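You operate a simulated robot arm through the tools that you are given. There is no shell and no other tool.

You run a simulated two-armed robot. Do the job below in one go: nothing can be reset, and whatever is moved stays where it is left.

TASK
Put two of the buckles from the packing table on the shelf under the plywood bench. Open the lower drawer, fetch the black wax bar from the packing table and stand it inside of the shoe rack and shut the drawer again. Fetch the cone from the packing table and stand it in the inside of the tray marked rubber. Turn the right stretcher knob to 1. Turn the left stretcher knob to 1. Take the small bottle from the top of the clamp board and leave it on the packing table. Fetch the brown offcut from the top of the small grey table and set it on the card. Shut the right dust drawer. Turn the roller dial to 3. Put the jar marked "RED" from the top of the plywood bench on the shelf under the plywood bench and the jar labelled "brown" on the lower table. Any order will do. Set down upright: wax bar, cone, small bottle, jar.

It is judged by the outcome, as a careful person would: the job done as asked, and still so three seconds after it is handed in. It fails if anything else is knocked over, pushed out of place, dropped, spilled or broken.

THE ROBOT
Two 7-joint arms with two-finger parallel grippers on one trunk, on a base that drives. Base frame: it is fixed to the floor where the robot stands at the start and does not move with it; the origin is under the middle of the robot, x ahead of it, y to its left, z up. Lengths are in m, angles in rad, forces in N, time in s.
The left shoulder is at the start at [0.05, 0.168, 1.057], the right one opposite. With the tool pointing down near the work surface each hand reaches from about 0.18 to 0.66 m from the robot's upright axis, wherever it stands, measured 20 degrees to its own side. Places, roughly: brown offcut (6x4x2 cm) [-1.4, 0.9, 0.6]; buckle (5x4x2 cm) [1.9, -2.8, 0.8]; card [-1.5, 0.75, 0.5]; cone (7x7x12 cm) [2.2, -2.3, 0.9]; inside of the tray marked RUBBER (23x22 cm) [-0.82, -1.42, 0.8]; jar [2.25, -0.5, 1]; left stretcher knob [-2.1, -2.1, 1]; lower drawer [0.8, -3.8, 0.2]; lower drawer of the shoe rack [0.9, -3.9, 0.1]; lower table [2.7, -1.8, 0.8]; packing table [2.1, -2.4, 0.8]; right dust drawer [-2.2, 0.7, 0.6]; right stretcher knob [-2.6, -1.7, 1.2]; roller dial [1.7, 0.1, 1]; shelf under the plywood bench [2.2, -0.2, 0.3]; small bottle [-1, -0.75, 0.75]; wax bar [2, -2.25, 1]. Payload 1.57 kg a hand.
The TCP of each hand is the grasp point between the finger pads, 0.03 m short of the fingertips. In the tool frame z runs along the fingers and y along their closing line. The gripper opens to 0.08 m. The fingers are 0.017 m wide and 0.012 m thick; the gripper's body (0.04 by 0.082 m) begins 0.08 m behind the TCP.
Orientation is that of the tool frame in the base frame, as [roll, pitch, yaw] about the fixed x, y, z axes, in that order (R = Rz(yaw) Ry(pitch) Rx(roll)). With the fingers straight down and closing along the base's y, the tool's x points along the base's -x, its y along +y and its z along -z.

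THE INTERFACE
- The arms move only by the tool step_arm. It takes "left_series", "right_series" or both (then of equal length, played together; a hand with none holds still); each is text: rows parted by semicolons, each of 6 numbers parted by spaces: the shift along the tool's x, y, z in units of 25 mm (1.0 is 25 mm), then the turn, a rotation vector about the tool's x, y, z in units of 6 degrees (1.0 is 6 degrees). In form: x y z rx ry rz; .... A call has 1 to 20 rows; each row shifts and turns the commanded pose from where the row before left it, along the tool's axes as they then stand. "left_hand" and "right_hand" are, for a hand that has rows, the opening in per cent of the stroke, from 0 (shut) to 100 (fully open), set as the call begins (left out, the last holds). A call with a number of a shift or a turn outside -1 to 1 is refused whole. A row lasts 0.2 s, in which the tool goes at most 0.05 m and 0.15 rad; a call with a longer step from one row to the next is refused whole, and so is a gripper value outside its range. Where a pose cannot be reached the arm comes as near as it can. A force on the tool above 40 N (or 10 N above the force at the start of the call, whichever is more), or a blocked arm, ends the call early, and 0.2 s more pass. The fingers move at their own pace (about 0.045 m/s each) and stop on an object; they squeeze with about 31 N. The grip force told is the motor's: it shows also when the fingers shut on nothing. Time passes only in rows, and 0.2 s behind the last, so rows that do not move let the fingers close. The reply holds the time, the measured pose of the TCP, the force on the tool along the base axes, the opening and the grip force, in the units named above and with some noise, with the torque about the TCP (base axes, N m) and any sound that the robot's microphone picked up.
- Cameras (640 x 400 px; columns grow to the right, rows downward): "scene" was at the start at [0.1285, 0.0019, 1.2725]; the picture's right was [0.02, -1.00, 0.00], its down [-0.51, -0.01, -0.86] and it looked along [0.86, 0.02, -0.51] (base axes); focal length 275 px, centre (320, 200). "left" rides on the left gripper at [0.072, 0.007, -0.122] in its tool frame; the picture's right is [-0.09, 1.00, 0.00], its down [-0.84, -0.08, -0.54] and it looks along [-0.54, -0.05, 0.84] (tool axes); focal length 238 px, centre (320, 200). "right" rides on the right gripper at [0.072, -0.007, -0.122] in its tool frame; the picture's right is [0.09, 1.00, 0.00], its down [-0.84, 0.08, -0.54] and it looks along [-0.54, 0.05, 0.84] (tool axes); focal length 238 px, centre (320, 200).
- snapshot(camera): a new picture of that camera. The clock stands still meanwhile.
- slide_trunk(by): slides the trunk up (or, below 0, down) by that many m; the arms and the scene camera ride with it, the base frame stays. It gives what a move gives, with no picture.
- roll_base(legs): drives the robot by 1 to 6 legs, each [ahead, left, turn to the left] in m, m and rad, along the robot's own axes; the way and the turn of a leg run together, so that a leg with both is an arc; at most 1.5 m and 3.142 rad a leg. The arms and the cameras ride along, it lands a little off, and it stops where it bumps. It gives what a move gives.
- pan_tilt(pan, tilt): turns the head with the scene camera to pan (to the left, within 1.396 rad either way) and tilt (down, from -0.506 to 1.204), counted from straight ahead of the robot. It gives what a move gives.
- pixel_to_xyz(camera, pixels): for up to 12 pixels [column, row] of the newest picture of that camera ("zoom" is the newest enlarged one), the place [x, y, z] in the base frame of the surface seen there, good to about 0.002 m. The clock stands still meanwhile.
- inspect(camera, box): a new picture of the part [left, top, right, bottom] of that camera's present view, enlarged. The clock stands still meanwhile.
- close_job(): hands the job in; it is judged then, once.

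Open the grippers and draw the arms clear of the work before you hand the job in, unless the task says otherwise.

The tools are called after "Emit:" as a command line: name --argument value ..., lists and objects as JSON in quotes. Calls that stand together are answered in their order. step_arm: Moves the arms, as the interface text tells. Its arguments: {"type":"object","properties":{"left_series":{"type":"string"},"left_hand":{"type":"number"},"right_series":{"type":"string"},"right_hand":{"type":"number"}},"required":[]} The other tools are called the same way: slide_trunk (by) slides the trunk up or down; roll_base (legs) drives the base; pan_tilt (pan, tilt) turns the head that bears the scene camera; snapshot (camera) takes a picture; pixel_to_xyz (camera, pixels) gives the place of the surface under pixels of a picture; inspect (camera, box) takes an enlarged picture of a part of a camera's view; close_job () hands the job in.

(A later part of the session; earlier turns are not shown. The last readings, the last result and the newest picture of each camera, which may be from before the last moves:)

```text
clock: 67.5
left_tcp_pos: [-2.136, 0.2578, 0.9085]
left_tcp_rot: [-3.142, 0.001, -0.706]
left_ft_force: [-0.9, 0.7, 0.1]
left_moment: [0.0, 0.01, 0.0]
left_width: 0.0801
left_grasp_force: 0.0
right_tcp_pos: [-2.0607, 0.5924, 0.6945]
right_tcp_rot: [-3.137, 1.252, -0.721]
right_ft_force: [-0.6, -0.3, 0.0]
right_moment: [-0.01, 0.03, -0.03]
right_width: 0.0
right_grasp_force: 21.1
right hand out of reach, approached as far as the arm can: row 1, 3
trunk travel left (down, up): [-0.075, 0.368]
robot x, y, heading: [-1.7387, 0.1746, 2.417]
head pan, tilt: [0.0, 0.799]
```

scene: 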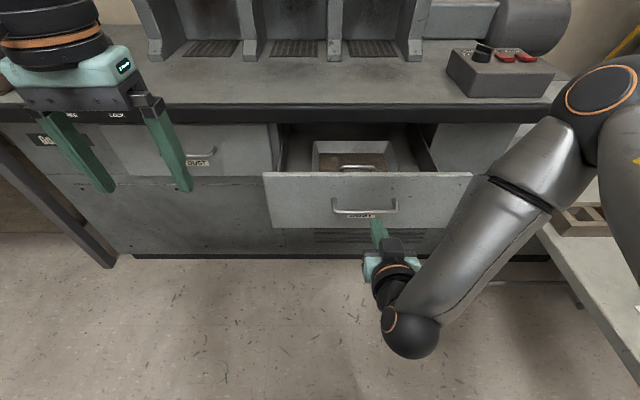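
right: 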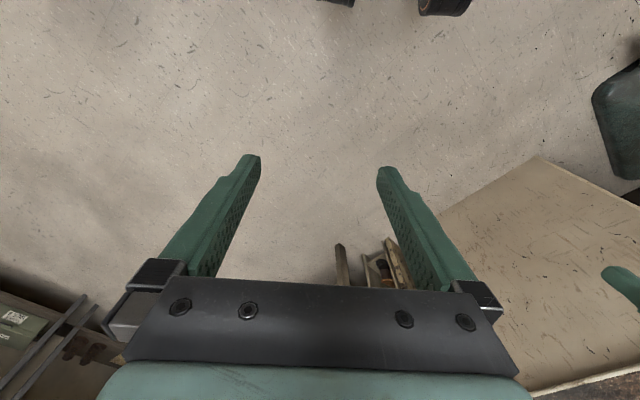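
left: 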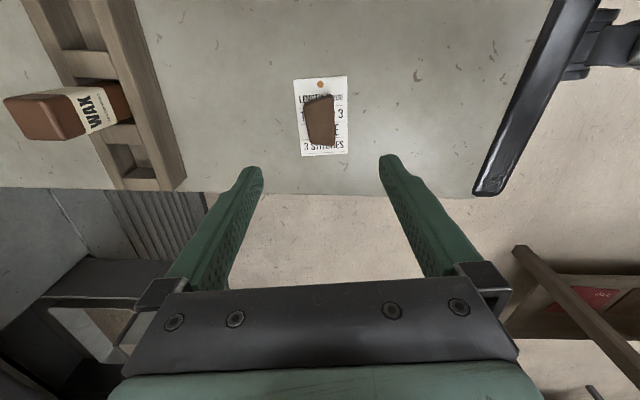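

Nearly at contact; I lower by ~15 mm and push forward.

Emit:
step_arm --right_series "0.6 0 0.2 0 0 0;-0.31 0 0.95 0 0 0;-0.31 0 0.95 0 0 0;-0.31 0 0.95 0 0 0"

Emit:
snapshot --camera "scene"

```text
clock: 68.5
left_tcp_pos: [-2.1361, 0.2573, 0.9087]
left_tcp_rot: [3.141, 0.001, -0.705]
left_ft_force: [-0.6, -0.6, 0.5]
left_moment: [0.0, -0.01, -0.02]
left_width: 0.0801
left_grasp_force: 0.0
right_tcp_pos: [-2.1221, 0.6357, 0.6838]
right_tcp_rot: [-3.137, 1.252, -0.722]
right_ft_force: [0.5, 0.6, 0.3]
right_moment: [0.01, 0.0, -0.02]
right_width: 0.0
right_grasp_force: 21.1
right hand out of reach, approached as far as the arm can: row 1
trunk travel left (down, up): [-0.075, 0.368]
robot x, y, heading: [-1.7401, 0.1766, 2.42]
head pan, tilt: [0.0, 0.799]
```

```text
taken
```

scene: 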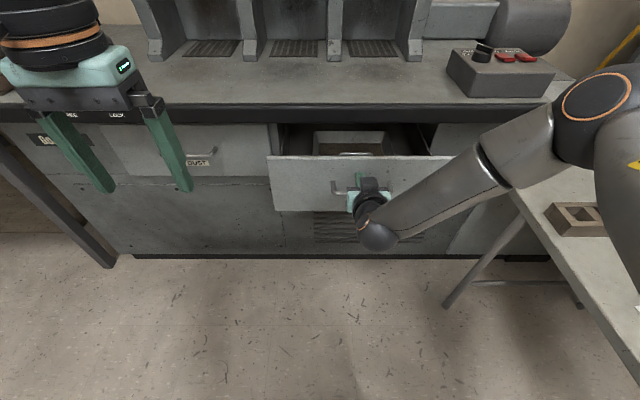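

The drawer is moving in with almost no force; I push ~0.15 m further until it stops.

Emit:
step_arm --right_series "-0.31 0 0.95 0 0 0;-0.31 0 0.95 0 0 0;-0.31 0 0.95 0 0 0;-0.31 0 0.95 0 0 0;-0.31 0 0.95 0 0 0;-0.15 0 0.5 0 0 0;-0.15 0 0.5 0 0 0;-0.15 0 0.5 0 0 0"

Emit:
snapshot --camera "scene"

```text
clock: 70.2
left_tcp_pos: [-2.1345, 0.2579, 0.909]
left_tcp_rot: [3.14, 0.001, -0.704]
left_ft_force: [-0.5, 0.2, 1.1]
left_moment: [-0.02, 0.01, 0.03]
left_width: 0.0798
left_grasp_force: 0.0
right_tcp_pos: [-2.2342, 0.7347, 0.6813]
right_tcp_rot: [3.141, 1.256, -0.724]
right_ft_force: [11.5, -8.6, 5.7]
right_moment: [0.12, 0.12, -0.08]
right_width: 0.0
right_grasp_force: 21.4
trunk travel left (down, up): [-0.075, 0.368]
robot x, y, heading: [-1.7375, 0.1748, 2.417]
head pan, tilt: [0.0, 0.799]
stopped in row 8 (right hand): the force on the tool passed its limit at 48 N (the readings are from after the stop); the commanded pose is now the measured one
```

```text
taken
```

scene: 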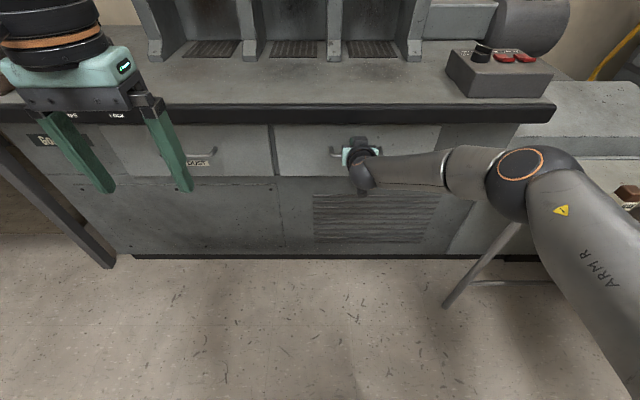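

It stopped at the closed position (tips f≈2.19, flush with the left drawer). Retract the hand along the same path.

Emit:
step_arm --right_series "0.31 0 -0.95 0 0 0;0.31 0 -0.95 0 0 0;0.31 0 -0.95 0 0 0;0.31 0 -0.95 0 0 0;0.31 0 -0.95 0 0 0;0.31 0 -0.95 0 0 0;0.31 0 -0.95 0 0 0;0.31 0 -0.95 0 0 0"

Emit:
snapshot --camera "scene"

```text
clock: 72.0
left_tcp_pos: [-2.1362, 0.2569, 0.9088]
left_tcp_rot: [-3.14, 0.001, -0.704]
left_ft_force: [0.2, -0.4, -0.5]
left_moment: [-0.03, 0.01, 0.02]
left_width: 0.0801
left_grasp_force: 0.0
right_tcp_pos: [-2.0835, 0.6018, 0.6803]
right_tcp_rot: [3.14, 1.251, -0.728]
right_ft_force: [-0.2, 0.3, 0.2]
right_moment: [0.03, 0.0, -0.03]
right_width: 0.0
right_grasp_force: 21.0
trunk travel left (down, up): [-0.075, 0.368]
robot x, y, heading: [-1.7378, 0.1757, 2.418]
head pan, tilt: [0.0, 0.799]
```

```text
taken
```

scene: 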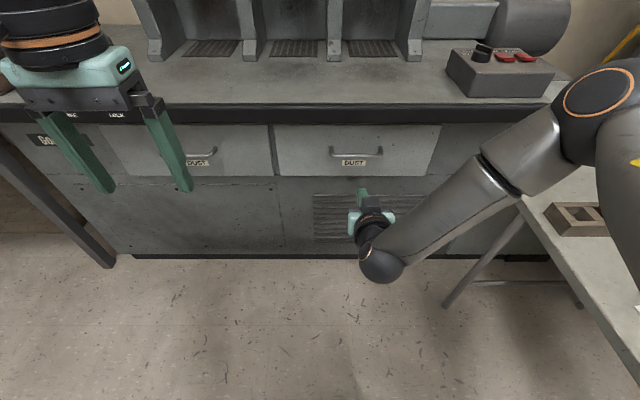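

Both dust drawers are now flush. Before backing off, check the right elbow's height above the table.

Emit:
pixel_to_xyz --camera "scene" --pixels '[[600, 100], [570, 150], [500, 190], [610, 180], [575, 215], [380, 265], [420, 240]]'

```text
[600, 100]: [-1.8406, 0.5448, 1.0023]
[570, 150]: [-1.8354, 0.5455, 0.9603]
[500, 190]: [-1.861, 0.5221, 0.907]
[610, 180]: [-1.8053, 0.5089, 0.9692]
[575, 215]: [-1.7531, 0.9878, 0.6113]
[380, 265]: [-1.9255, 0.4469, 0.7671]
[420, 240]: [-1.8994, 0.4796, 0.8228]
```

The arm is well above the table (z>0.75). Back off, then bring the right hand back up to its tool-down pose.

Emit:
roll_base --legs '[[-0.4, 0.0, 0.0]]'

Emit:
step_arm --right_series "-0.95 0 -0.31 0 0 0;-0.95 0 -0.31 0 0 0;-0.95 0 -0.31 0 0 0;-0.95 0 -0.31 0 0 0;-0.95 0 -0.31 0 1 0;-0.9 0 -0.4 0 1 0;-0.9 0 -0.4 0 1 0;-0.8 0 -0.5 0 1 0;-0.8 0 -0.5 0 1 0;-0.7 0 -0.6 0 1 0;0 0 0 0 1 0;0 0 0 0 1 0;0 0 0 0 1 0;0 0 0 0 1 0;0 0 0 0 1 0;0 0 0 0 1 0" --right_hand 100

Emit:
snapshot --camera "scene"

```text
clock: 74.4
left_tcp_pos: [-1.8399, -0.0001, 0.909]
left_tcp_rot: [-3.141, 0.001, -0.705]
left_ft_force: [-0.2, 1.0, 0.3]
left_moment: [-0.03, -0.03, 0.0]
left_width: 0.0801
left_grasp_force: 0.1
right_tcp_pos: [-1.787, 0.3434, 0.6809]
right_tcp_rot: [-3.141, 1.253, -0.73]
right_ft_force: [-0.8, -0.1, -0.1]
right_moment: [0.0, 0.0, 0.04]
right_width: 0.0
right_grasp_force: 21.4
trunk travel left (down, up): [-0.075, 0.368]
robot x, y, heading: [-1.443, -0.0852, 2.416]
head pan, tilt: [0.0, 0.799]
```

```text
clock: 77.8
left_tcp_pos: [-1.8407, -0.0018, 0.9078]
left_tcp_rot: [-3.14, 0.0, -0.708]
left_ft_force: [0.0, -0.3, 0.3]
left_moment: [0.0, 0.02, -0.02]
left_width: 0.0802
left_grasp_force: 0.0
right_tcp_pos: [-1.7978, 0.3528, 0.9228]
right_tcp_rot: [3.14, -0.007, -0.725]
right_ft_force: [0.4, -0.4, 0.0]
right_moment: [0.02, -0.05, 0.01]
right_width: 0.08
right_grasp_force: 0.0
trunk travel left (down, up): [-0.075, 0.368]
robot x, y, heading: [-1.4417, -0.0882, 2.422]
head pan, tilt: [0.0, 0.799]
```

```text
taken
```

scene: 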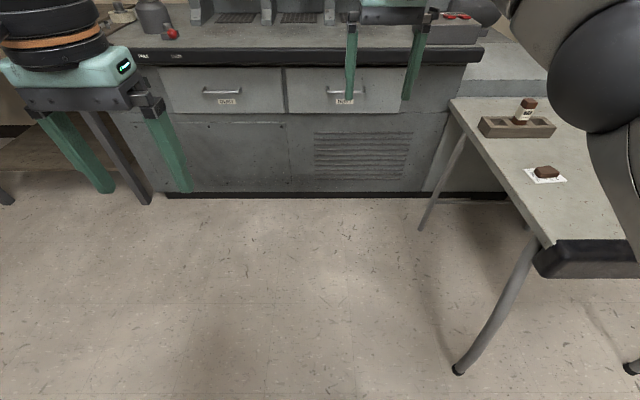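

Now the stretchers: pan left to see the corridor behind the clamp-board bench.

Emit:
pan_tilt --pan 1.0 --tilt 0.4

Emit:
snapshot --camera "scene"

Emit:
pixel_to_xyz --camera "scene" --pixels '[[200, 300], [320, 250], [320, 300], [420, 250], [100, 350], [500, 300]]'

```text
clock: 79.1
left_tcp_pos: [-1.8406, -0.001, 0.9076]
left_tcp_rot: [3.141, 0.002, -0.707]
left_ft_force: [0.2, 0.7, 0.5]
left_moment: [0.01, -0.02, 0.0]
left_width: 0.0799
left_grasp_force: 0.2
right_tcp_pos: [-1.7974, 0.3513, 0.9228]
right_tcp_rot: [-3.14, -0.002, -0.73]
right_ft_force: [-0.7, 0.8, 0.2]
right_moment: [0.02, 0.02, -0.03]
right_width: 0.08
right_grasp_force: 0.0
trunk travel left (down, up): [-0.075, 0.368]
robot x, y, heading: [-1.4407, -0.0827, 2.42]
head pan, tilt: [1.0, 0.4]
```

```text
taken
```

scene: 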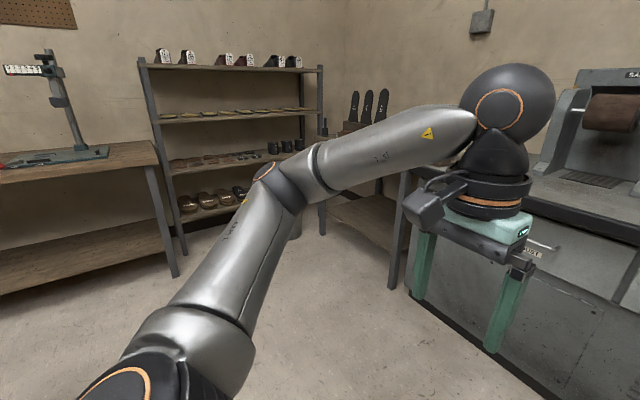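

```text
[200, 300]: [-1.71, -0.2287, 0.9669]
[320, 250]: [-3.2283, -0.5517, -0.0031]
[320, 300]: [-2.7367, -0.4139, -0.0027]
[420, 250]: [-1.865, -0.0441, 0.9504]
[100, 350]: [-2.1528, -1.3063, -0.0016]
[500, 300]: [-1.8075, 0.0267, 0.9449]
```

The corridor floor is open. I drive left around the clamp bench's corner and turn to face the stretcher bench.

Emit:
roll_base --legs '[[0.25, 0.7, 0.0], [0.0, 0.0, 1.42]]'

Emit:
pan_tilt --pan 0.0 --tilt 0.3

Emit:
snapshot --camera "scene"

Emit:
pan_tilt --pan 0.7 --tilt 0.5

Emit:
snapshot --camera "scene"

```text
clock: 89.2
left_tcp_pos: [-2.2421, -0.8188, 0.9077]
left_tcp_rot: [3.141, 0.001, 0.712]
left_ft_force: [0.3, 0.3, -0.1]
left_moment: [0.03, -0.02, 0.01]
left_width: 0.0801
left_grasp_force: 0.0
right_tcp_pos: [-2.5852, -0.7238, 0.9226]
right_tcp_rot: [-3.14, -0.006, 0.691]
right_ft_force: [-1.0, 0.1, 0.0]
right_moment: [0.01, -0.02, -0.01]
right_width: 0.0799
right_grasp_force: 0.1
trunk travel left (down, up): [-0.075, 0.368]
robot x, y, heading: [-2.0967, -0.4445, -2.439]
head pan, tilt: [1.0, 0.4]
```

```text
clock: 90.4
left_tcp_pos: [-2.2425, -0.8195, 0.9085]
left_tcp_rot: [-3.141, -0.001, 0.712]
left_ft_force: [-0.4, -0.4, 0.1]
left_moment: [-0.01, 0.0, 0.01]
left_width: 0.0799
left_grasp_force: 0.1
right_tcp_pos: [-2.5843, -0.7228, 0.9231]
right_tcp_rot: [-3.141, -0.004, 0.691]
right_ft_force: [-0.4, -0.9, 0.0]
right_moment: [0.0, -0.04, -0.02]
right_width: 0.08
right_grasp_force: 0.0
trunk travel left (down, up): [-0.075, 0.368]
robot x, y, heading: [-2.0975, -0.4411, -2.442]
head pan, tilt: [0.0, 0.3]
```

```text
taken
```

scene: 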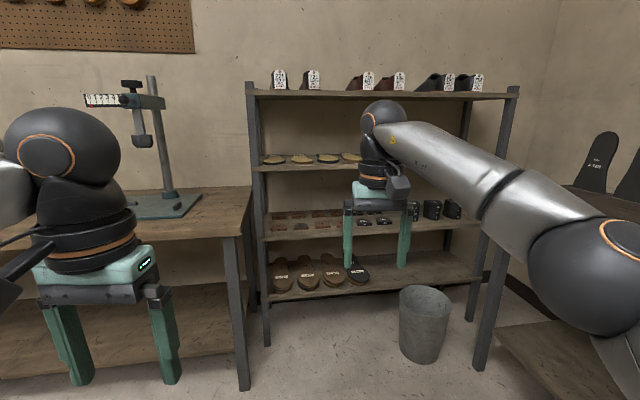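

```text
clock: 91.5
left_tcp_pos: [-2.2412, -0.8185, 0.9081]
left_tcp_rot: [3.141, 0.0, 0.714]
left_ft_force: [-0.7, -0.4, -0.3]
left_moment: [-0.01, -0.03, 0.01]
left_width: 0.0798
left_grasp_force: 0.0
right_tcp_pos: [-2.5841, -0.7223, 0.9234]
right_tcp_rot: [3.142, -0.005, 0.691]
right_ft_force: [-0.1, 0.0, -0.3]
right_moment: [-0.03, -0.02, -0.04]
right_width: 0.0801
right_grasp_force: 0.0
trunk travel left (down, up): [-0.075, 0.368]
robot x, y, heading: [-2.0985, -0.4408, -2.446]
head pan, tilt: [0.7, 0.499]
```

```text
taken
```

scene: 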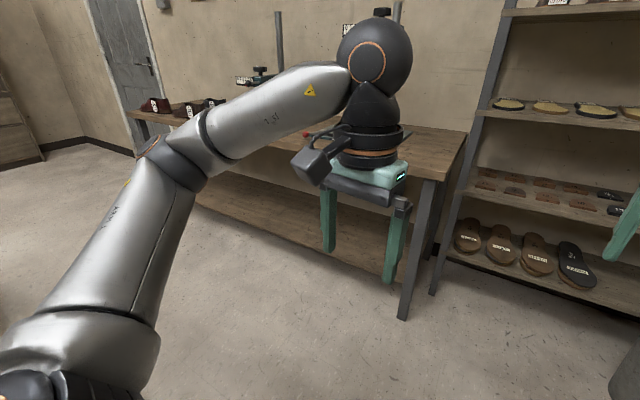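

I see stretcher posts to the left. Raise the trunk a bit and drive left along the bench to get in front of them; first measure the bench edge.

Emit:
pixel_to_xyz --camera "scene" --pixels '[[430, 178], [230, 150], [402, 318], [150, 125], [260, 75], [382, 12]]'

Emit:
slide_trunk --by 0.15

Emit:
pan_tilt --pan 1.35 --tilt 0.6

Emit:
snapshot --camera "scene"

```text
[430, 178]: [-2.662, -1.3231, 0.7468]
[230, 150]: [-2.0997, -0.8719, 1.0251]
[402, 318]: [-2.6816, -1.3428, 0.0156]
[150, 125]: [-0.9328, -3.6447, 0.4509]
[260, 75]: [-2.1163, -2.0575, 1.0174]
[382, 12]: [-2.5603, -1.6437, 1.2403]
```

```text
clock: 93.3
left_tcp_pos: [-2.2423, -0.8182, 1.0587]
left_tcp_rot: [-3.142, 0.0, 0.712]
left_ft_force: [0.4, 0.4, 0.1]
left_moment: [0.02, 0.02, -0.01]
left_width: 0.0798
left_grasp_force: 0.0
right_tcp_pos: [-2.5839, -0.7231, 1.0732]
right_tcp_rot: [3.141, -0.005, 0.69]
right_ft_force: [0.1, 0.1, 0.9]
right_moment: [-0.01, 0.03, 0.03]
right_width: 0.0798
right_grasp_force: 0.2
trunk travel left (down, up): [-0.225, 0.218]
robot x, y, heading: [-2.0975, -0.4381, -2.446]
head pan, tilt: [0.7, 0.499]
```

```text
clock: 94.3
left_tcp_pos: [-2.2426, -0.8202, 1.0578]
left_tcp_rot: [-3.141, 0.001, 0.71]
left_ft_force: [-0.1, -0.2, -0.4]
left_moment: [-0.01, 0.01, 0.0]
left_width: 0.0802
left_grasp_force: 0.1
right_tcp_pos: [-2.5844, -0.7223, 1.0744]
right_tcp_rot: [3.14, -0.005, 0.691]
right_ft_force: [0.6, 0.2, -0.1]
right_moment: [-0.01, 0.0, 0.02]
right_width: 0.0801
right_grasp_force: 0.0
trunk travel left (down, up): [-0.225, 0.218]
robot x, y, heading: [-2.0994, -0.4405, -2.451]
head pan, tilt: [1.349, 0.6]
```

```text
taken
```

scene: 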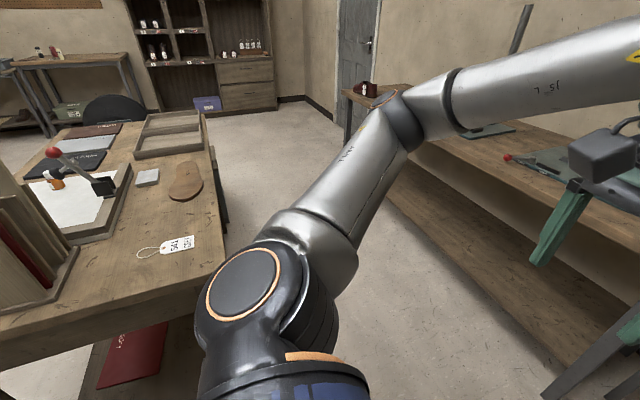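

Measure the clamp bench's back edge and the stretcher bench's front edge for the corridor width.

Emit:
pixel_to_xyz --camera "scene" --pixels '[[222, 255], [212, 150], [5, 330], [200, 118], [420, 160], [350, 92], [620, 240], [320, 330], [230, 160]]'

```text
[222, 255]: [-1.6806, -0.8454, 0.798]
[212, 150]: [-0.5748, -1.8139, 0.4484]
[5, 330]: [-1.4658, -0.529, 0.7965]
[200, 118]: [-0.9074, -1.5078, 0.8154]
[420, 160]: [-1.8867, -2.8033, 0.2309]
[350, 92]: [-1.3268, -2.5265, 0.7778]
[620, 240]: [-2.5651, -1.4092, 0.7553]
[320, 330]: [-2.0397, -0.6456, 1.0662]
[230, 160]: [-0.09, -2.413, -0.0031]
```

Corridor is 1 m wide. I turn square to the stretcher bench, move ahead 0.45 m and then left 0.77 m between the two knobs.

Emit:
roll_base --legs '[[0, 0, 0.147], [0.45, 0, 0], [0, 0.77, 0]]'

Emit:
pan_tilt --pan 0.0 --tilt 0.4

Emit:
snapshot --camera "scene"

```text
clock: 104.5
left_tcp_pos: [-1.8894, -1.6838, 1.0586]
left_tcp_rot: [3.141, 0.0, 0.875]
left_ft_force: [-0.3, 0.2, -0.9]
left_moment: [-0.03, -0.03, 0.01]
left_width: 0.0799
left_grasp_force: 0.1
right_tcp_pos: [-2.2439, -1.6451, 1.0741]
right_tcp_rot: [-3.141, -0.006, 0.854]
right_ft_force: [-0.8, 0.5, -0.5]
right_moment: [0.03, -0.04, -0.03]
right_width: 0.0802
right_grasp_force: 0.0
trunk travel left (down, up): [-0.225, 0.218]
robot x, y, heading: [-1.812, -1.2865, -2.281]
head pan, tilt: [1.349, 0.6]
```

```text
clock: 106.0
left_tcp_pos: [-1.8897, -1.6843, 1.0574]
left_tcp_rot: [-3.141, 0.001, 0.874]
left_ft_force: [0.0, -0.4, 0.1]
left_moment: [0.02, 0.01, 0.01]
left_width: 0.0801
left_grasp_force: 0.0
right_tcp_pos: [-2.2427, -1.6437, 1.0733]
right_tcp_rot: [3.141, -0.005, 0.854]
right_ft_force: [-0.1, 0.2, 0.5]
right_moment: [0.05, -0.01, 0.02]
right_width: 0.0799
right_grasp_force: 0.0
trunk travel left (down, up): [-0.225, 0.218]
robot x, y, heading: [-1.8109, -1.2876, -2.282]
head pan, tilt: [0.0, 0.4]
```

```text
taken
```

scene: 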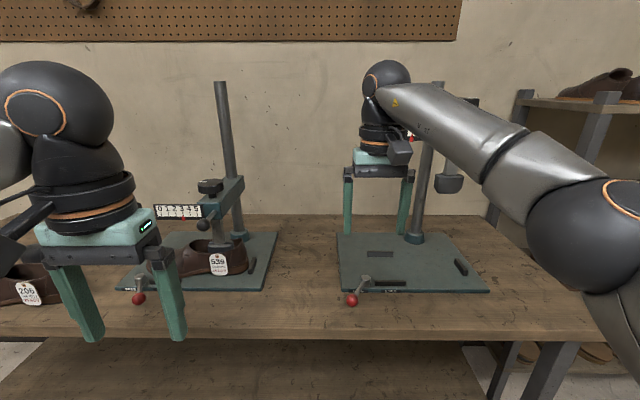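

I can see the left stretcher: knob (210,187), scale (178,211). Zoom in.

Emit:
inspect --camera "scene" --box '[140, 160, 260, 235]'

Emit:
pixel_to_xyz --camera "zoom" --pixels '[[370, 125], [350, 150], [200, 270], [400, 260], [380, 190], [500, 180], [440, 105]]'

Emit:
inspect --camera "scene" --box '[380, 60, 500, 200]'

```text
5.33 times, centred on (200, 198) of scene
```

zoom: 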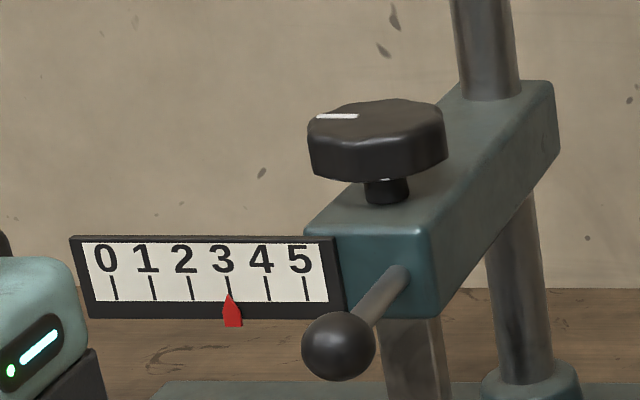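

```text
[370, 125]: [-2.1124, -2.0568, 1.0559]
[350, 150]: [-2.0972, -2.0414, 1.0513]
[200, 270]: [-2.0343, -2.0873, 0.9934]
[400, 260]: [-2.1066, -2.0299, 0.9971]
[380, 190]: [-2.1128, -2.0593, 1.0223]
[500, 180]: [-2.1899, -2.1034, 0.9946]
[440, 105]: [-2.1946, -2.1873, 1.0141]
```

```text
2.86 times, centred on (440, 130) of scene
```

zoom: 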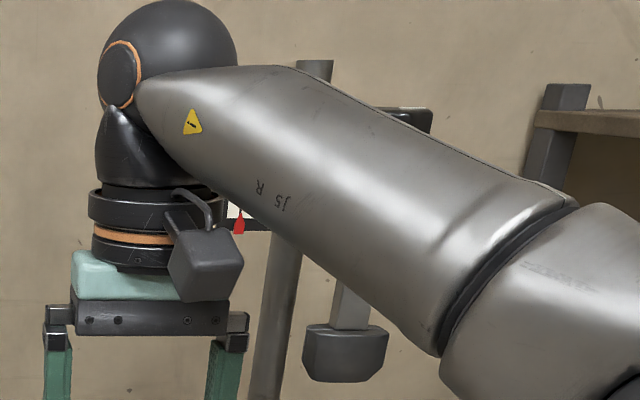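

Left stretcher pointer reads 3; its knob top is at z≈1.056 on a vertical axis. I pull the right hand back, raise the trunk, and go closer.

Emit:
step_arm --right_series "1 0 0 0 0 0;1 0 0 0 0 0;1 0 0 0 0 0;1 0 0 0 0 0;1 0 0 0 0 0;1 0 0 0 0 0"

Emit:
slide_trunk --by 0.2

Emit:
roll_base --legs '[[0.225, 0, -0.02]]'

Emit:
snapshot --camera "scene"

```text
clock: 107.4
left_tcp_pos: [-1.89, -1.6854, 1.0591]
left_tcp_rot: [-3.141, 0.003, 0.873]
left_ft_force: [-1.2, -1.2, 0.2]
left_moment: [0.03, 0.03, 0.0]
left_width: 0.0799
left_grasp_force: 0.1
right_tcp_pos: [-2.1449, -1.5303, 1.074]
right_tcp_rot: [3.14, -0.003, 0.85]
right_ft_force: [0.1, 0.2, -0.1]
right_moment: [-0.03, 0.0, -0.01]
right_width: 0.08
right_grasp_force: 0.0
trunk travel left (down, up): [-0.225, 0.218]
robot x, y, heading: [-1.8141, -1.2881, -2.286]
head pan, tilt: [0.0, 0.4]
```

```text
clock: 109.5
left_tcp_pos: [-1.8906, -1.6847, 1.2585]
left_tcp_rot: [-3.14, 0.0, 0.875]
left_ft_force: [-0.2, -0.2, 0.3]
left_moment: [0.01, 0.02, -0.01]
left_width: 0.08
left_grasp_force: 0.1
right_tcp_pos: [-2.1456, -1.532, 1.2742]
right_tcp_rot: [-3.141, -0.004, 0.854]
right_ft_force: [-0.1, 0.6, 0.2]
right_moment: [0.0, 0.02, 0.01]
right_width: 0.0801
right_grasp_force: 0.1
trunk travel left (down, up): [-0.425, 0.018]
robot x, y, heading: [-1.8097, -1.2854, -2.279]
head pan, tilt: [0.0, 0.4]
```

```text
clock: 111.2
left_tcp_pos: [-2.0465, -1.8539, 1.2571]
left_tcp_rot: [-3.141, 0.002, 0.856]
left_ft_force: [-0.1, -0.1, 0.5]
left_moment: [0.01, -0.01, 0.02]
left_width: 0.0799
left_grasp_force: 0.0
right_tcp_pos: [-2.2989, -1.6955, 1.2744]
right_tcp_rot: [3.14, -0.005, 0.837]
right_ft_force: [0.4, 0.2, 0.7]
right_moment: [0.03, 0.0, 0.04]
right_width: 0.0798
right_grasp_force: 0.1
trunk travel left (down, up): [-0.425, 0.018]
robot x, y, heading: [-1.9606, -1.4581, -2.298]
head pan, tilt: [0.0, 0.4]
```

```text
taken
```

scene: 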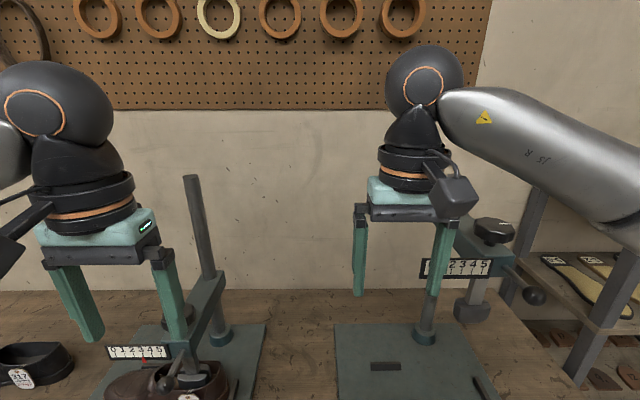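

Both stretchers are now in view. I zoom on the right stretcher's scale and look from the left hand's camera.

Emit:
inspect --camera "scene" --box '[410, 200, 570, 300]'

Emit:
pixel_to_xyz --camera "zoom" --pixels '[[330, 110], [290, 130], [370, 130], [335, 165], [210, 270], [60, 270], [120, 300], [300, 200], [500, 370], [340, 95]]'

Emit:
snapshot --camera "left"

Emit:
snapshot --camera "right"

```text
4.00 times, centred on (490, 250) of scene
```

zoom: 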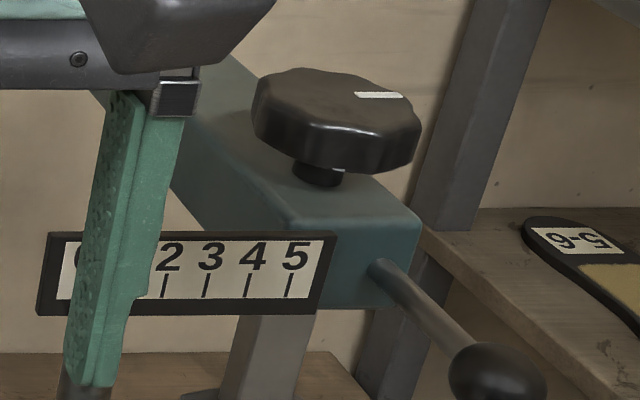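

```text
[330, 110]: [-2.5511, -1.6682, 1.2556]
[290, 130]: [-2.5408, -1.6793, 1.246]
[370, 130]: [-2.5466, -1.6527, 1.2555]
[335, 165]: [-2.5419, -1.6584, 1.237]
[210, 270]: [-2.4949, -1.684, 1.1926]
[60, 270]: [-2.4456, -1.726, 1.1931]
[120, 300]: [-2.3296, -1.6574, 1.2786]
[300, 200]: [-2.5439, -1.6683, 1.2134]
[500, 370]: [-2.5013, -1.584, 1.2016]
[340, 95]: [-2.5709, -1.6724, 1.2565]
```

```text
taken
```

left: 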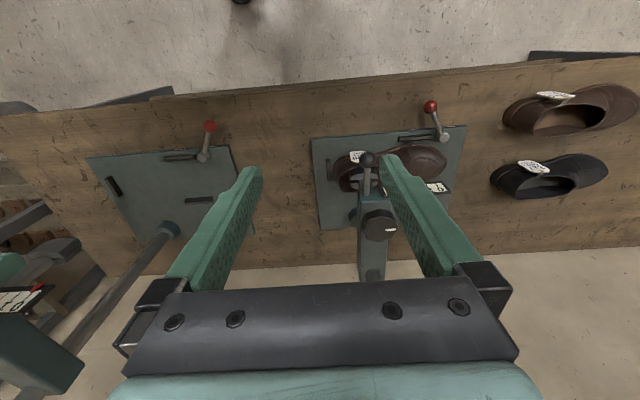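

```text
taken
```

right: 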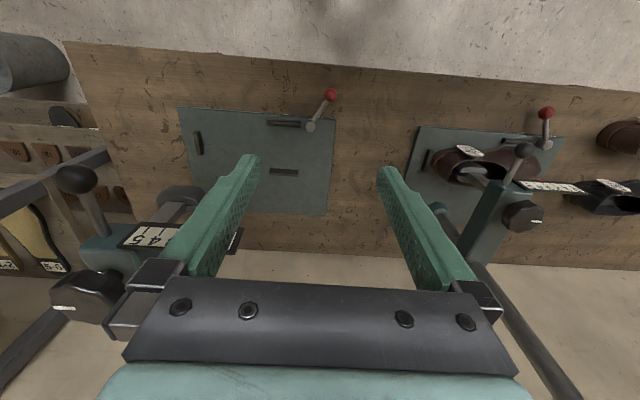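

Measure the left knob precisely with the left camera (380,225).

Emit:
inspect --camera "left" --box '[320, 140, 460, 290]'

Emit:
pixel_to_xyz --camera "left" --pixels '[[379, 225], [364, 226], [396, 226], [380, 212], [380, 238], [370, 205], [370, 265], [391, 230]]'

```text
2.67 times, centred on (390, 215) of left
```

zoom: 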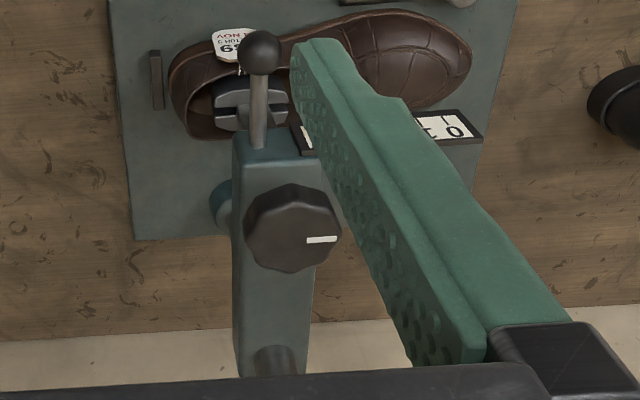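

```text
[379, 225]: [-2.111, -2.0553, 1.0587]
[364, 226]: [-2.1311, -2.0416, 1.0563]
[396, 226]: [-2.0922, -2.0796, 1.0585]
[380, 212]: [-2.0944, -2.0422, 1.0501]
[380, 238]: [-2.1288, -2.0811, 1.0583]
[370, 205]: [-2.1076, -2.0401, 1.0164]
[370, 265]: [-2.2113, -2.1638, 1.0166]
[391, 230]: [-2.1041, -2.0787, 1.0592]
```

Knob centre (-2.112,-2.060), top 1.059, block top 1.0165. Move the left hand above it at z≈1.16.

Emit:
step_arm --left_series "-0.99 0.4275 0 0 0 0;-0.99 0.4275 0 0 0 0;-0.99 0.4275 0 0 0 0;-0.99 0.4275 0 0 0 0;-0.99 0.4275 0 0 0 0;-0.99 0.4275 0 0 0 0;-0.99 0.4275 0 0 0 0;-0.99 0.4275 0 0 0 0;0 0 1 0 0 0;0 0 1 0 0 0;0 0 1 0 0 0;0 0 1 0 0 0" --left_hand 100

Emit:
snapshot --camera "left"

```text
clock: 113.8
left_tcp_pos: [-2.1133, -2.0604, 1.1583]
left_tcp_rot: [-3.141, 0.001, 0.856]
left_ft_force: [0.0, 0.5, 0.4]
left_moment: [0.01, 0.01, 0.03]
left_width: 0.08
left_grasp_force: 0.1
right_tcp_pos: [-2.2991, -1.6949, 1.2742]
right_tcp_rot: [3.141, -0.006, 0.835]
right_ft_force: [0.1, -0.3, 0.0]
right_moment: [0.0, 0.0, -0.02]
right_width: 0.08
right_grasp_force: 0.0
trunk travel left (down, up): [-0.425, 0.018]
robot x, y, heading: [-1.9575, -1.4578, -2.301]
head pan, tilt: [0.0, 0.4]
```

```text
taken
```

left: 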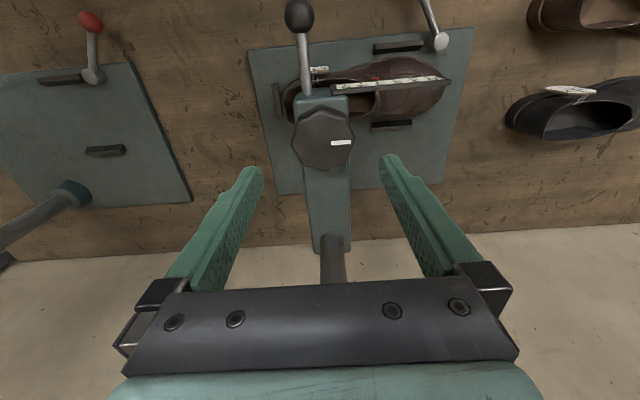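

Well centred (knob at 323,137). Descend to z≈1.052 and close on the knob.

Emit:
step_arm --left_series "0 0.13 1 0 0 0;0 0 1 0 0 0;0 0 1 0 0 0;0 0 1 0 0 0;0 0 0.25 0 0 0"

Emit:
step_arm --left_series "0 0 0 0 0 0;0 0 0 0 0 0;0 0 0 0 0 0;0 0 0 0 0 0" --left_hand 0

Emit:
snapshot --camera "left"

Emit:
inspect --camera "scene" --box '[80, 320, 240, 400]'

```text
clock: 115.0
left_tcp_pos: [-2.1076, -2.0605, 1.0498]
left_tcp_rot: [3.14, 0.002, 0.856]
left_ft_force: [-0.1, 1.3, 0.0]
left_moment: [-0.03, -0.01, -0.05]
left_width: 0.0798
left_grasp_force: 0.2
right_tcp_pos: [-2.2992, -1.6948, 1.2737]
right_tcp_rot: [-3.14, -0.003, 0.835]
right_ft_force: [-0.2, -0.2, 0.0]
right_moment: [0.01, -0.02, 0.02]
right_width: 0.0798
right_grasp_force: 0.0
trunk travel left (down, up): [-0.425, 0.018]
robot x, y, heading: [-1.9591, -1.4597, -2.306]
head pan, tilt: [0.0, 0.4]
```

```text
clock: 116.0
left_tcp_pos: [-2.1094, -2.0593, 1.0514]
left_tcp_rot: [3.142, 0.001, 0.856]
left_ft_force: [-2.8, 4.5, -2.6]
left_moment: [-0.06, 0.26, -0.05]
left_width: 0.0613
left_grasp_force: 40.3
right_tcp_pos: [-2.2993, -1.6942, 1.2745]
right_tcp_rot: [-3.141, -0.005, 0.837]
right_ft_force: [-0.2, 0.0, 0.0]
right_moment: [0.02, -0.01, -0.01]
right_width: 0.0796
right_grasp_force: 0.0
trunk travel left (down, up): [-0.425, 0.018]
robot x, y, heading: [-1.9613, -1.4561, -2.303]
head pan, tilt: [0.0, 0.4]
```

```text
taken
```

left: 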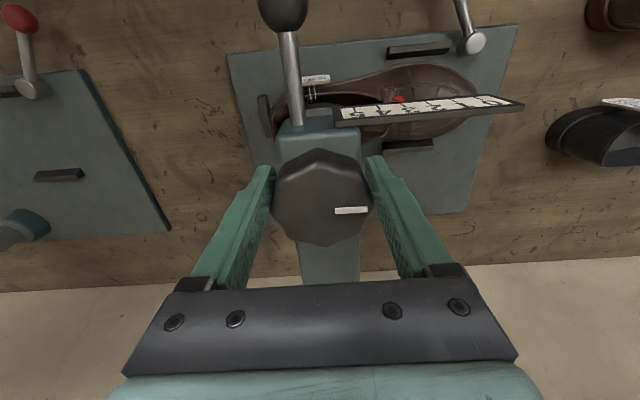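

```text
4.00 times, centred on (160, 360) of scene
```

zoom: 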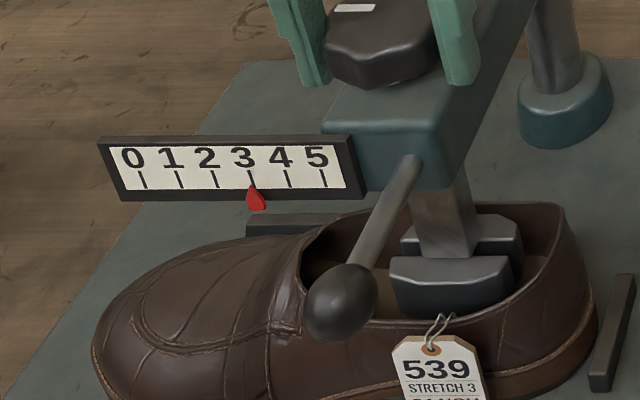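

The grip holds (0.061 m). Pointer reads 3. Test-turn 24° counter-clockwise (seen from above) and read the scale.

Emit:
step_arm --left_series "0 0 0 0 0 -1;0 0 0 0 0 -1;0 0 0 0 0 -1;0 0 0 0 0 -1"

Emit:
inspect --camera "scene" --box '[80, 320, 240, 400]'

```text
clock: 117.0
left_tcp_pos: [-2.1127, -2.0565, 1.0514]
left_tcp_rot: [-3.138, -0.006, 1.271]
left_ft_force: [-13.0, 26.1, -15.6]
left_moment: [-1.07, 0.0, -0.24]
left_width: 0.0602
left_grasp_force: 45.0
right_tcp_pos: [-2.3008, -1.6934, 1.275]
right_tcp_rot: [3.139, -0.004, 0.837]
right_ft_force: [0.0, 0.2, -0.4]
right_moment: [-0.03, 0.03, -0.04]
right_width: 0.0798
right_grasp_force: 0.0
trunk travel left (down, up): [-0.425, 0.018]
robot x, y, heading: [-1.964, -1.4552, -2.302]
head pan, tilt: [0.0, 0.4]
```

```text
4.00 times, centred on (160, 360) of scene
```

zoom: 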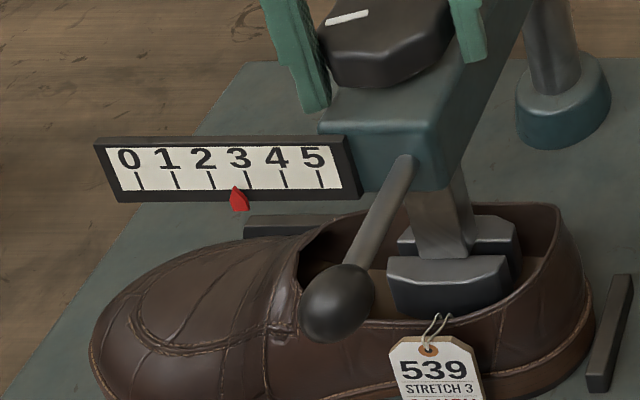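

Counter-clockwise lowers the reading (~0.28 per 24°). I recentre slightly to reduce the side force and continue.

Emit:
step_arm --left_series "0.09 -0.09 0.05 0 0 0;0 0 0 0 0 -1;0 0 0 0 0 -1;0 0 0 0 0 -1;0 0 0 0 0 -1"

Emit:
inspect --camera "scene" --box '[80, 320, 240, 400]'

```text
clock: 118.2
left_tcp_pos: [-2.1183, -2.0549, 1.0534]
left_tcp_rot: [-3.137, -0.004, 1.687]
left_ft_force: [-28.1, 13.5, -5.4]
left_moment: [0.44, -1.12, -0.36]
left_width: 0.0603
left_grasp_force: 45.5
right_tcp_pos: [-2.303, -1.6947, 1.2736]
right_tcp_rot: [3.138, -0.006, 0.836]
right_ft_force: [0.0, -0.8, 0.1]
right_moment: [0.01, -0.01, 0.01]
right_width: 0.0799
right_grasp_force: 0.0
trunk travel left (down, up): [-0.425, 0.018]
robot x, y, heading: [-1.96, -1.4557, -2.3]
head pan, tilt: [0.0, 0.4]
```

```text
4.00 times, centred on (160, 360) of scene
```

zoom: 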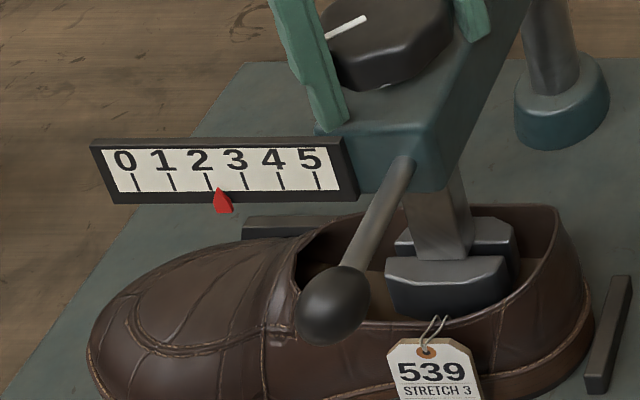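

Pointer reads ~2.35; side force shows my grip is ~1 cm off the axis. I open, let the arm relax, then recentre.

Emit:
step_arm --left_series "0 0 0 0 0 0;0 0 0 0 0 0;0 0 0 0 0 0" --left_hand 100

Emit:
snapshot --camera "left"

```text
clock: 119.0
left_tcp_pos: [-2.1084, -2.0602, 1.0502]
left_tcp_rot: [3.137, 0.001, 1.698]
left_ft_force: [0.3, 0.3, 0.0]
left_moment: [0.0, 0.01, -0.01]
left_width: 0.0801
left_grasp_force: 0.1
right_tcp_pos: [-2.3001, -1.6956, 1.2733]
right_tcp_rot: [3.141, -0.007, 0.836]
right_ft_force: [-0.4, 0.2, 1.1]
right_moment: [-0.01, -0.01, 0.01]
right_width: 0.08
right_grasp_force: 0.1
trunk travel left (down, up): [-0.425, 0.018]
robot x, y, heading: [-1.9604, -1.4575, -2.301]
head pan, tilt: [0.0, 0.4]
```

```text
taken
```

left: 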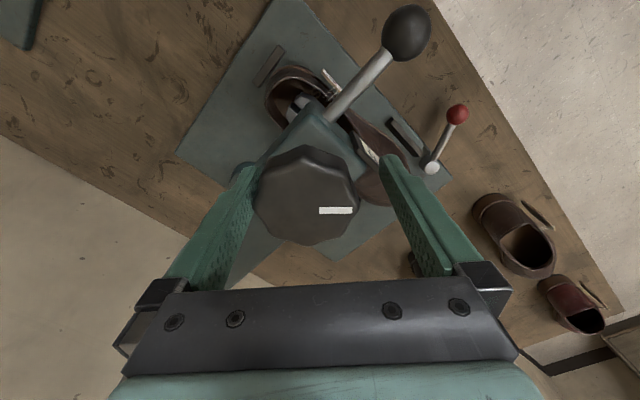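

Knob face is centred at (305,200), i.e. 8 mm toward tool −y. I recentre, swing the open hand back clockwise, and check.

Emit:
step_arm --left_series "-0.05 -0.33 0 0 0 0;0 0 0 0 0 1;0 0 0 0 0 1;0 0 0 0 0 1;0 0 0 0 0 1;0 0 0 0 0 1;0 0 0 0 0 1;0 0 0 0 0 1;0 0 0 0 0 1;0 0 0 0 0 1;0 0 0 0 0 1;0 0 0 0 0 1;0 0 0 0 0 1;0 0 0 0 0 1;0 0 0 0 0 1" --left_hand 100

Emit:
snapshot --camera "left"

```text
clock: 122.2
left_tcp_pos: [-2.1004, -2.0494, 1.0447]
left_tcp_rot: [-3.141, 0.002, 0.437]
left_ft_force: [0.5, -0.4, 0.8]
left_moment: [-0.02, -0.01, 0.0]
left_width: 0.0801
left_grasp_force: 0.2
left hand out of reach, approached as far as the arm can: row 13, 14, 15
right_tcp_pos: [-2.2985, -1.6961, 1.274]
right_tcp_rot: [-3.142, -0.004, 0.836]
right_ft_force: [-0.2, -0.2, 0.0]
right_moment: [0.0, 0.02, -0.04]
right_width: 0.0798
right_grasp_force: 0.0
trunk travel left (down, up): [-0.425, 0.018]
robot x, y, heading: [-1.9564, -1.4563, -2.299]
head pan, tilt: [0.0, 0.4]
```

```text
taken
```

left: 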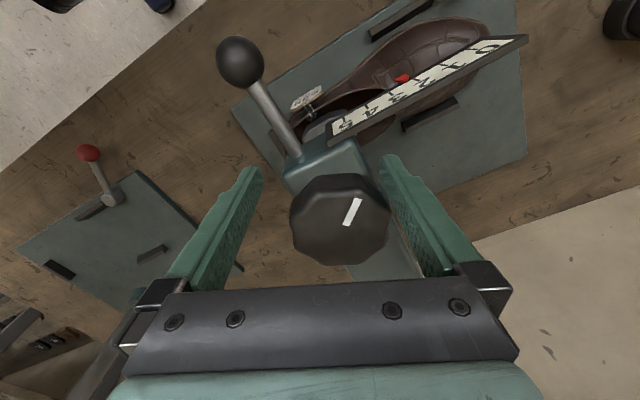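

The wrist limit stopped that swing; I turn back 24° to be inside reach and check centring.

Emit:
step_arm --left_series "0 0 0 0 0 -1;0 0 0 0 0 -1;0 0 0 0 0 -1;0 0 0 0 0 -1"

Emit:
snapshot --camera "left"

```text
clock: 123.2
left_tcp_pos: [-2.0999, -2.049, 1.0448]
left_tcp_rot: [-3.141, -0.001, 0.86]
left_ft_force: [-0.7, 0.7, 0.1]
left_moment: [0.0, -0.01, -0.03]
left_width: 0.0801
left_grasp_force: 0.1
right_tcp_pos: [-2.299, -1.6961, 1.2739]
right_tcp_rot: [3.141, -0.005, 0.834]
right_ft_force: [1.1, 0.2, 0.5]
right_moment: [0.01, 0.0, -0.01]
right_width: 0.0797
right_grasp_force: 0.0
trunk travel left (down, up): [-0.425, 0.018]
robot x, y, heading: [-1.9601, -1.4523, -2.3]
head pan, tilt: [0.0, 0.4]
```

```text
taken
```

left: 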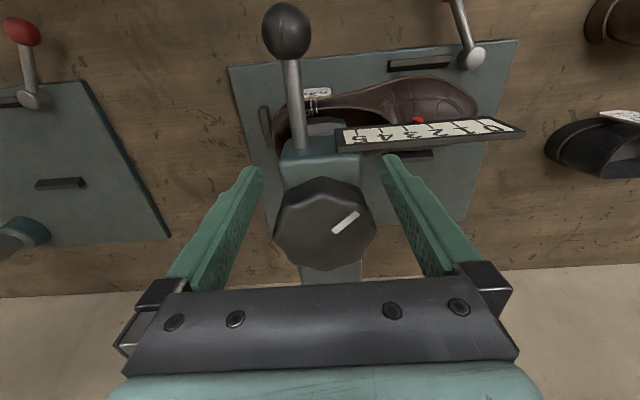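

The knob's face is centred ~10 mm ahead of the TCP; shift forward 10 mm and up 5 mm, then verify.

Emit:
step_arm --left_series "-0.42 0.1 -0.25 0 0 0;0 0 0 0 0 0"

Emit:
snapshot --camera "left"

```text
clock: 123.8
left_tcp_pos: [-2.1062, -2.0583, 1.0514]
left_tcp_rot: [-3.141, 0.002, 0.858]
left_ft_force: [-1.0, -0.4, 0.1]
left_moment: [0.0, 0.0, 0.0]
left_width: 0.0799
left_grasp_force: 0.1
right_tcp_pos: [-2.2982, -1.6951, 1.2738]
right_tcp_rot: [-3.141, -0.006, 0.837]
right_ft_force: [0.1, -0.3, 0.4]
right_moment: [0.01, 0.02, 0.03]
right_width: 0.0801
right_grasp_force: 0.0
trunk travel left (down, up): [-0.425, 0.018]
robot x, y, heading: [-1.9585, -1.454, -2.303]
head pan, tilt: [0.0, 0.4]
```

```text
taken
```

left: 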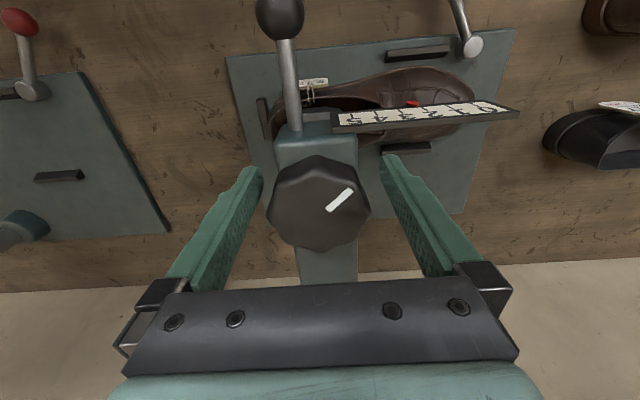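

Hand is well centred now. Check the scale and whether anything shifted.

Emit:
inspect --camera "scene" --box '[80, 320, 240, 400]'

Emit:
pixel_to_xyz --camera "zoom" --pixels '[[535, 120], [420, 150], [330, 150], [100, 150]]'

```text
4.00 times, centred on (160, 360) of scene
```

zoom: 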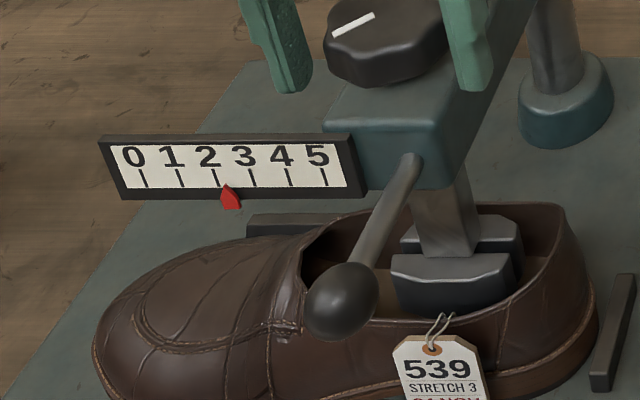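

```text
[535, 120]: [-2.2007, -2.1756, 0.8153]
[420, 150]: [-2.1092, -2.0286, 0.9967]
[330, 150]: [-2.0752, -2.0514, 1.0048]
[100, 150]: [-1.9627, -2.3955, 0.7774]
```

Everything is back in place (only my base swayed). Pointer ~2.35. Close and turn 48° counter-clockwise more.

Emit:
step_arm --left_series "0 0 0 0 0 0;0 0 0 0 0 0;0 0 0 0 0 0;0 0 0 0 0 0" --left_hand 0

Emit:
step_arm --left_series "0 0 0 0 0 -0.7;0 0 0 0 0 -0.7;0 0 0 0 0 -0.7;0 0 0 0 0 -0.7;0 0 0 0 0 -0.7;0 0 0 0 0 -0.7;0 0 0 0 0 0"

Emit:
inspect --camera "scene" --box '[80, 320, 240, 400]'

Emit:
snapshot --camera "left"

```text
clock: 124.8
left_tcp_pos: [-2.1082, -2.0569, 1.0506]
left_tcp_rot: [3.141, 0.0, 0.856]
left_ft_force: [-6.5, 6.9, -1.7]
left_moment: [-0.08, 0.07, -0.11]
left_width: 0.0594
left_grasp_force: 39.0
right_tcp_pos: [-2.2997, -1.6946, 1.2742]
right_tcp_rot: [3.139, -0.006, 0.837]
right_ft_force: [0.8, -0.8, 0.8]
right_moment: [-0.01, -0.02, 0.0]
right_width: 0.0801
right_grasp_force: 0.0
trunk travel left (down, up): [-0.425, 0.018]
robot x, y, heading: [-1.9593, -1.4541, -2.303]
head pan, tilt: [0.0, 0.4]
```

```text
clock: 126.5
left_tcp_pos: [-2.1118, -2.0531, 1.0508]
left_tcp_rot: [-3.138, 0.0, 1.289]
left_ft_force: [-23.5, 21.4, -4.6]
left_moment: [-0.96, -0.24, -0.46]
left_width: 0.0593
left_grasp_force: 44.6
right_tcp_pos: [-2.302, -1.6931, 1.2745]
right_tcp_rot: [3.138, -0.006, 0.834]
right_ft_force: [-0.4, -0.1, -0.2]
right_moment: [-0.05, 0.01, -0.05]
right_width: 0.0799
right_grasp_force: 0.1
trunk travel left (down, up): [-0.425, 0.018]
robot x, y, heading: [-1.9607, -1.4553, -2.298]
head pan, tilt: [0.0, 0.4]
```

```text
4.00 times, centred on (160, 360) of scene
```

zoom: 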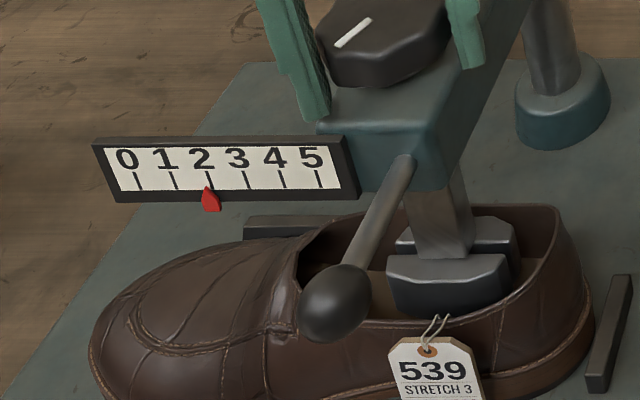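

```text
taken
```

left: 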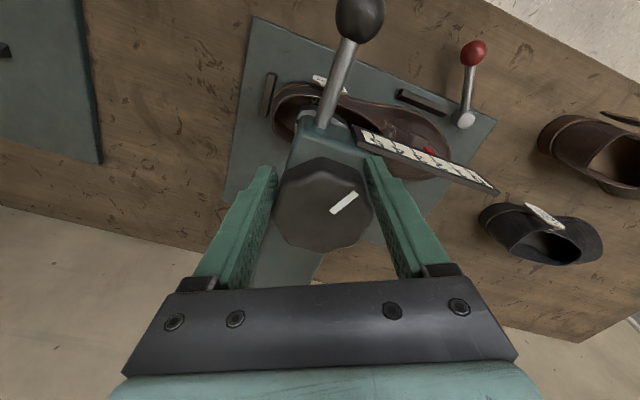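

Reading is now 2.0; 72° per unit. I relieve side force and go on turning.

Emit:
step_arm --left_series "0.12 -0.2 0 0 0 0;0 0 0 0 0 -0.8;0 0 0 0 0 -0.8;0 0 0 0 0 -0.8;0 0 0 0 0 -0.8;0 0 0 0 0 -0.8;0 0 0 0 0 0"

Emit:
inspect --camera "scene" --box '[80, 320, 240, 400]'

```text
clock: 128.1
left_tcp_pos: [-2.1188, -2.0463, 1.051]
left_tcp_rot: [-3.134, -0.003, 1.704]
left_ft_force: [-33.4, 16.7, -1.4]
left_moment: [-0.58, -0.57, -0.64]
left_width: 0.0558
left_grasp_force: 45.0
right_tcp_pos: [-2.3036, -1.6929, 1.2725]
right_tcp_rot: [3.136, -0.004, 0.835]
right_ft_force: [-0.9, -0.1, 0.3]
right_moment: [0.0, -0.01, 0.01]
right_width: 0.0803
right_grasp_force: 0.0
trunk travel left (down, up): [-0.425, 0.018]
robot x, y, heading: [-1.9635, -1.4555, -2.298]
head pan, tilt: [0.0, 0.4]
```

```text
4.00 times, centred on (160, 360) of scene
```

zoom: 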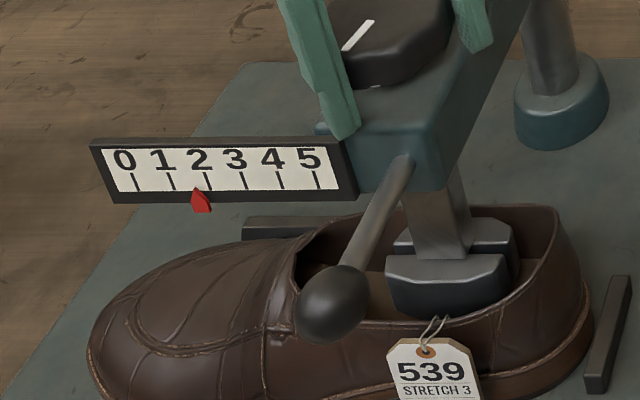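

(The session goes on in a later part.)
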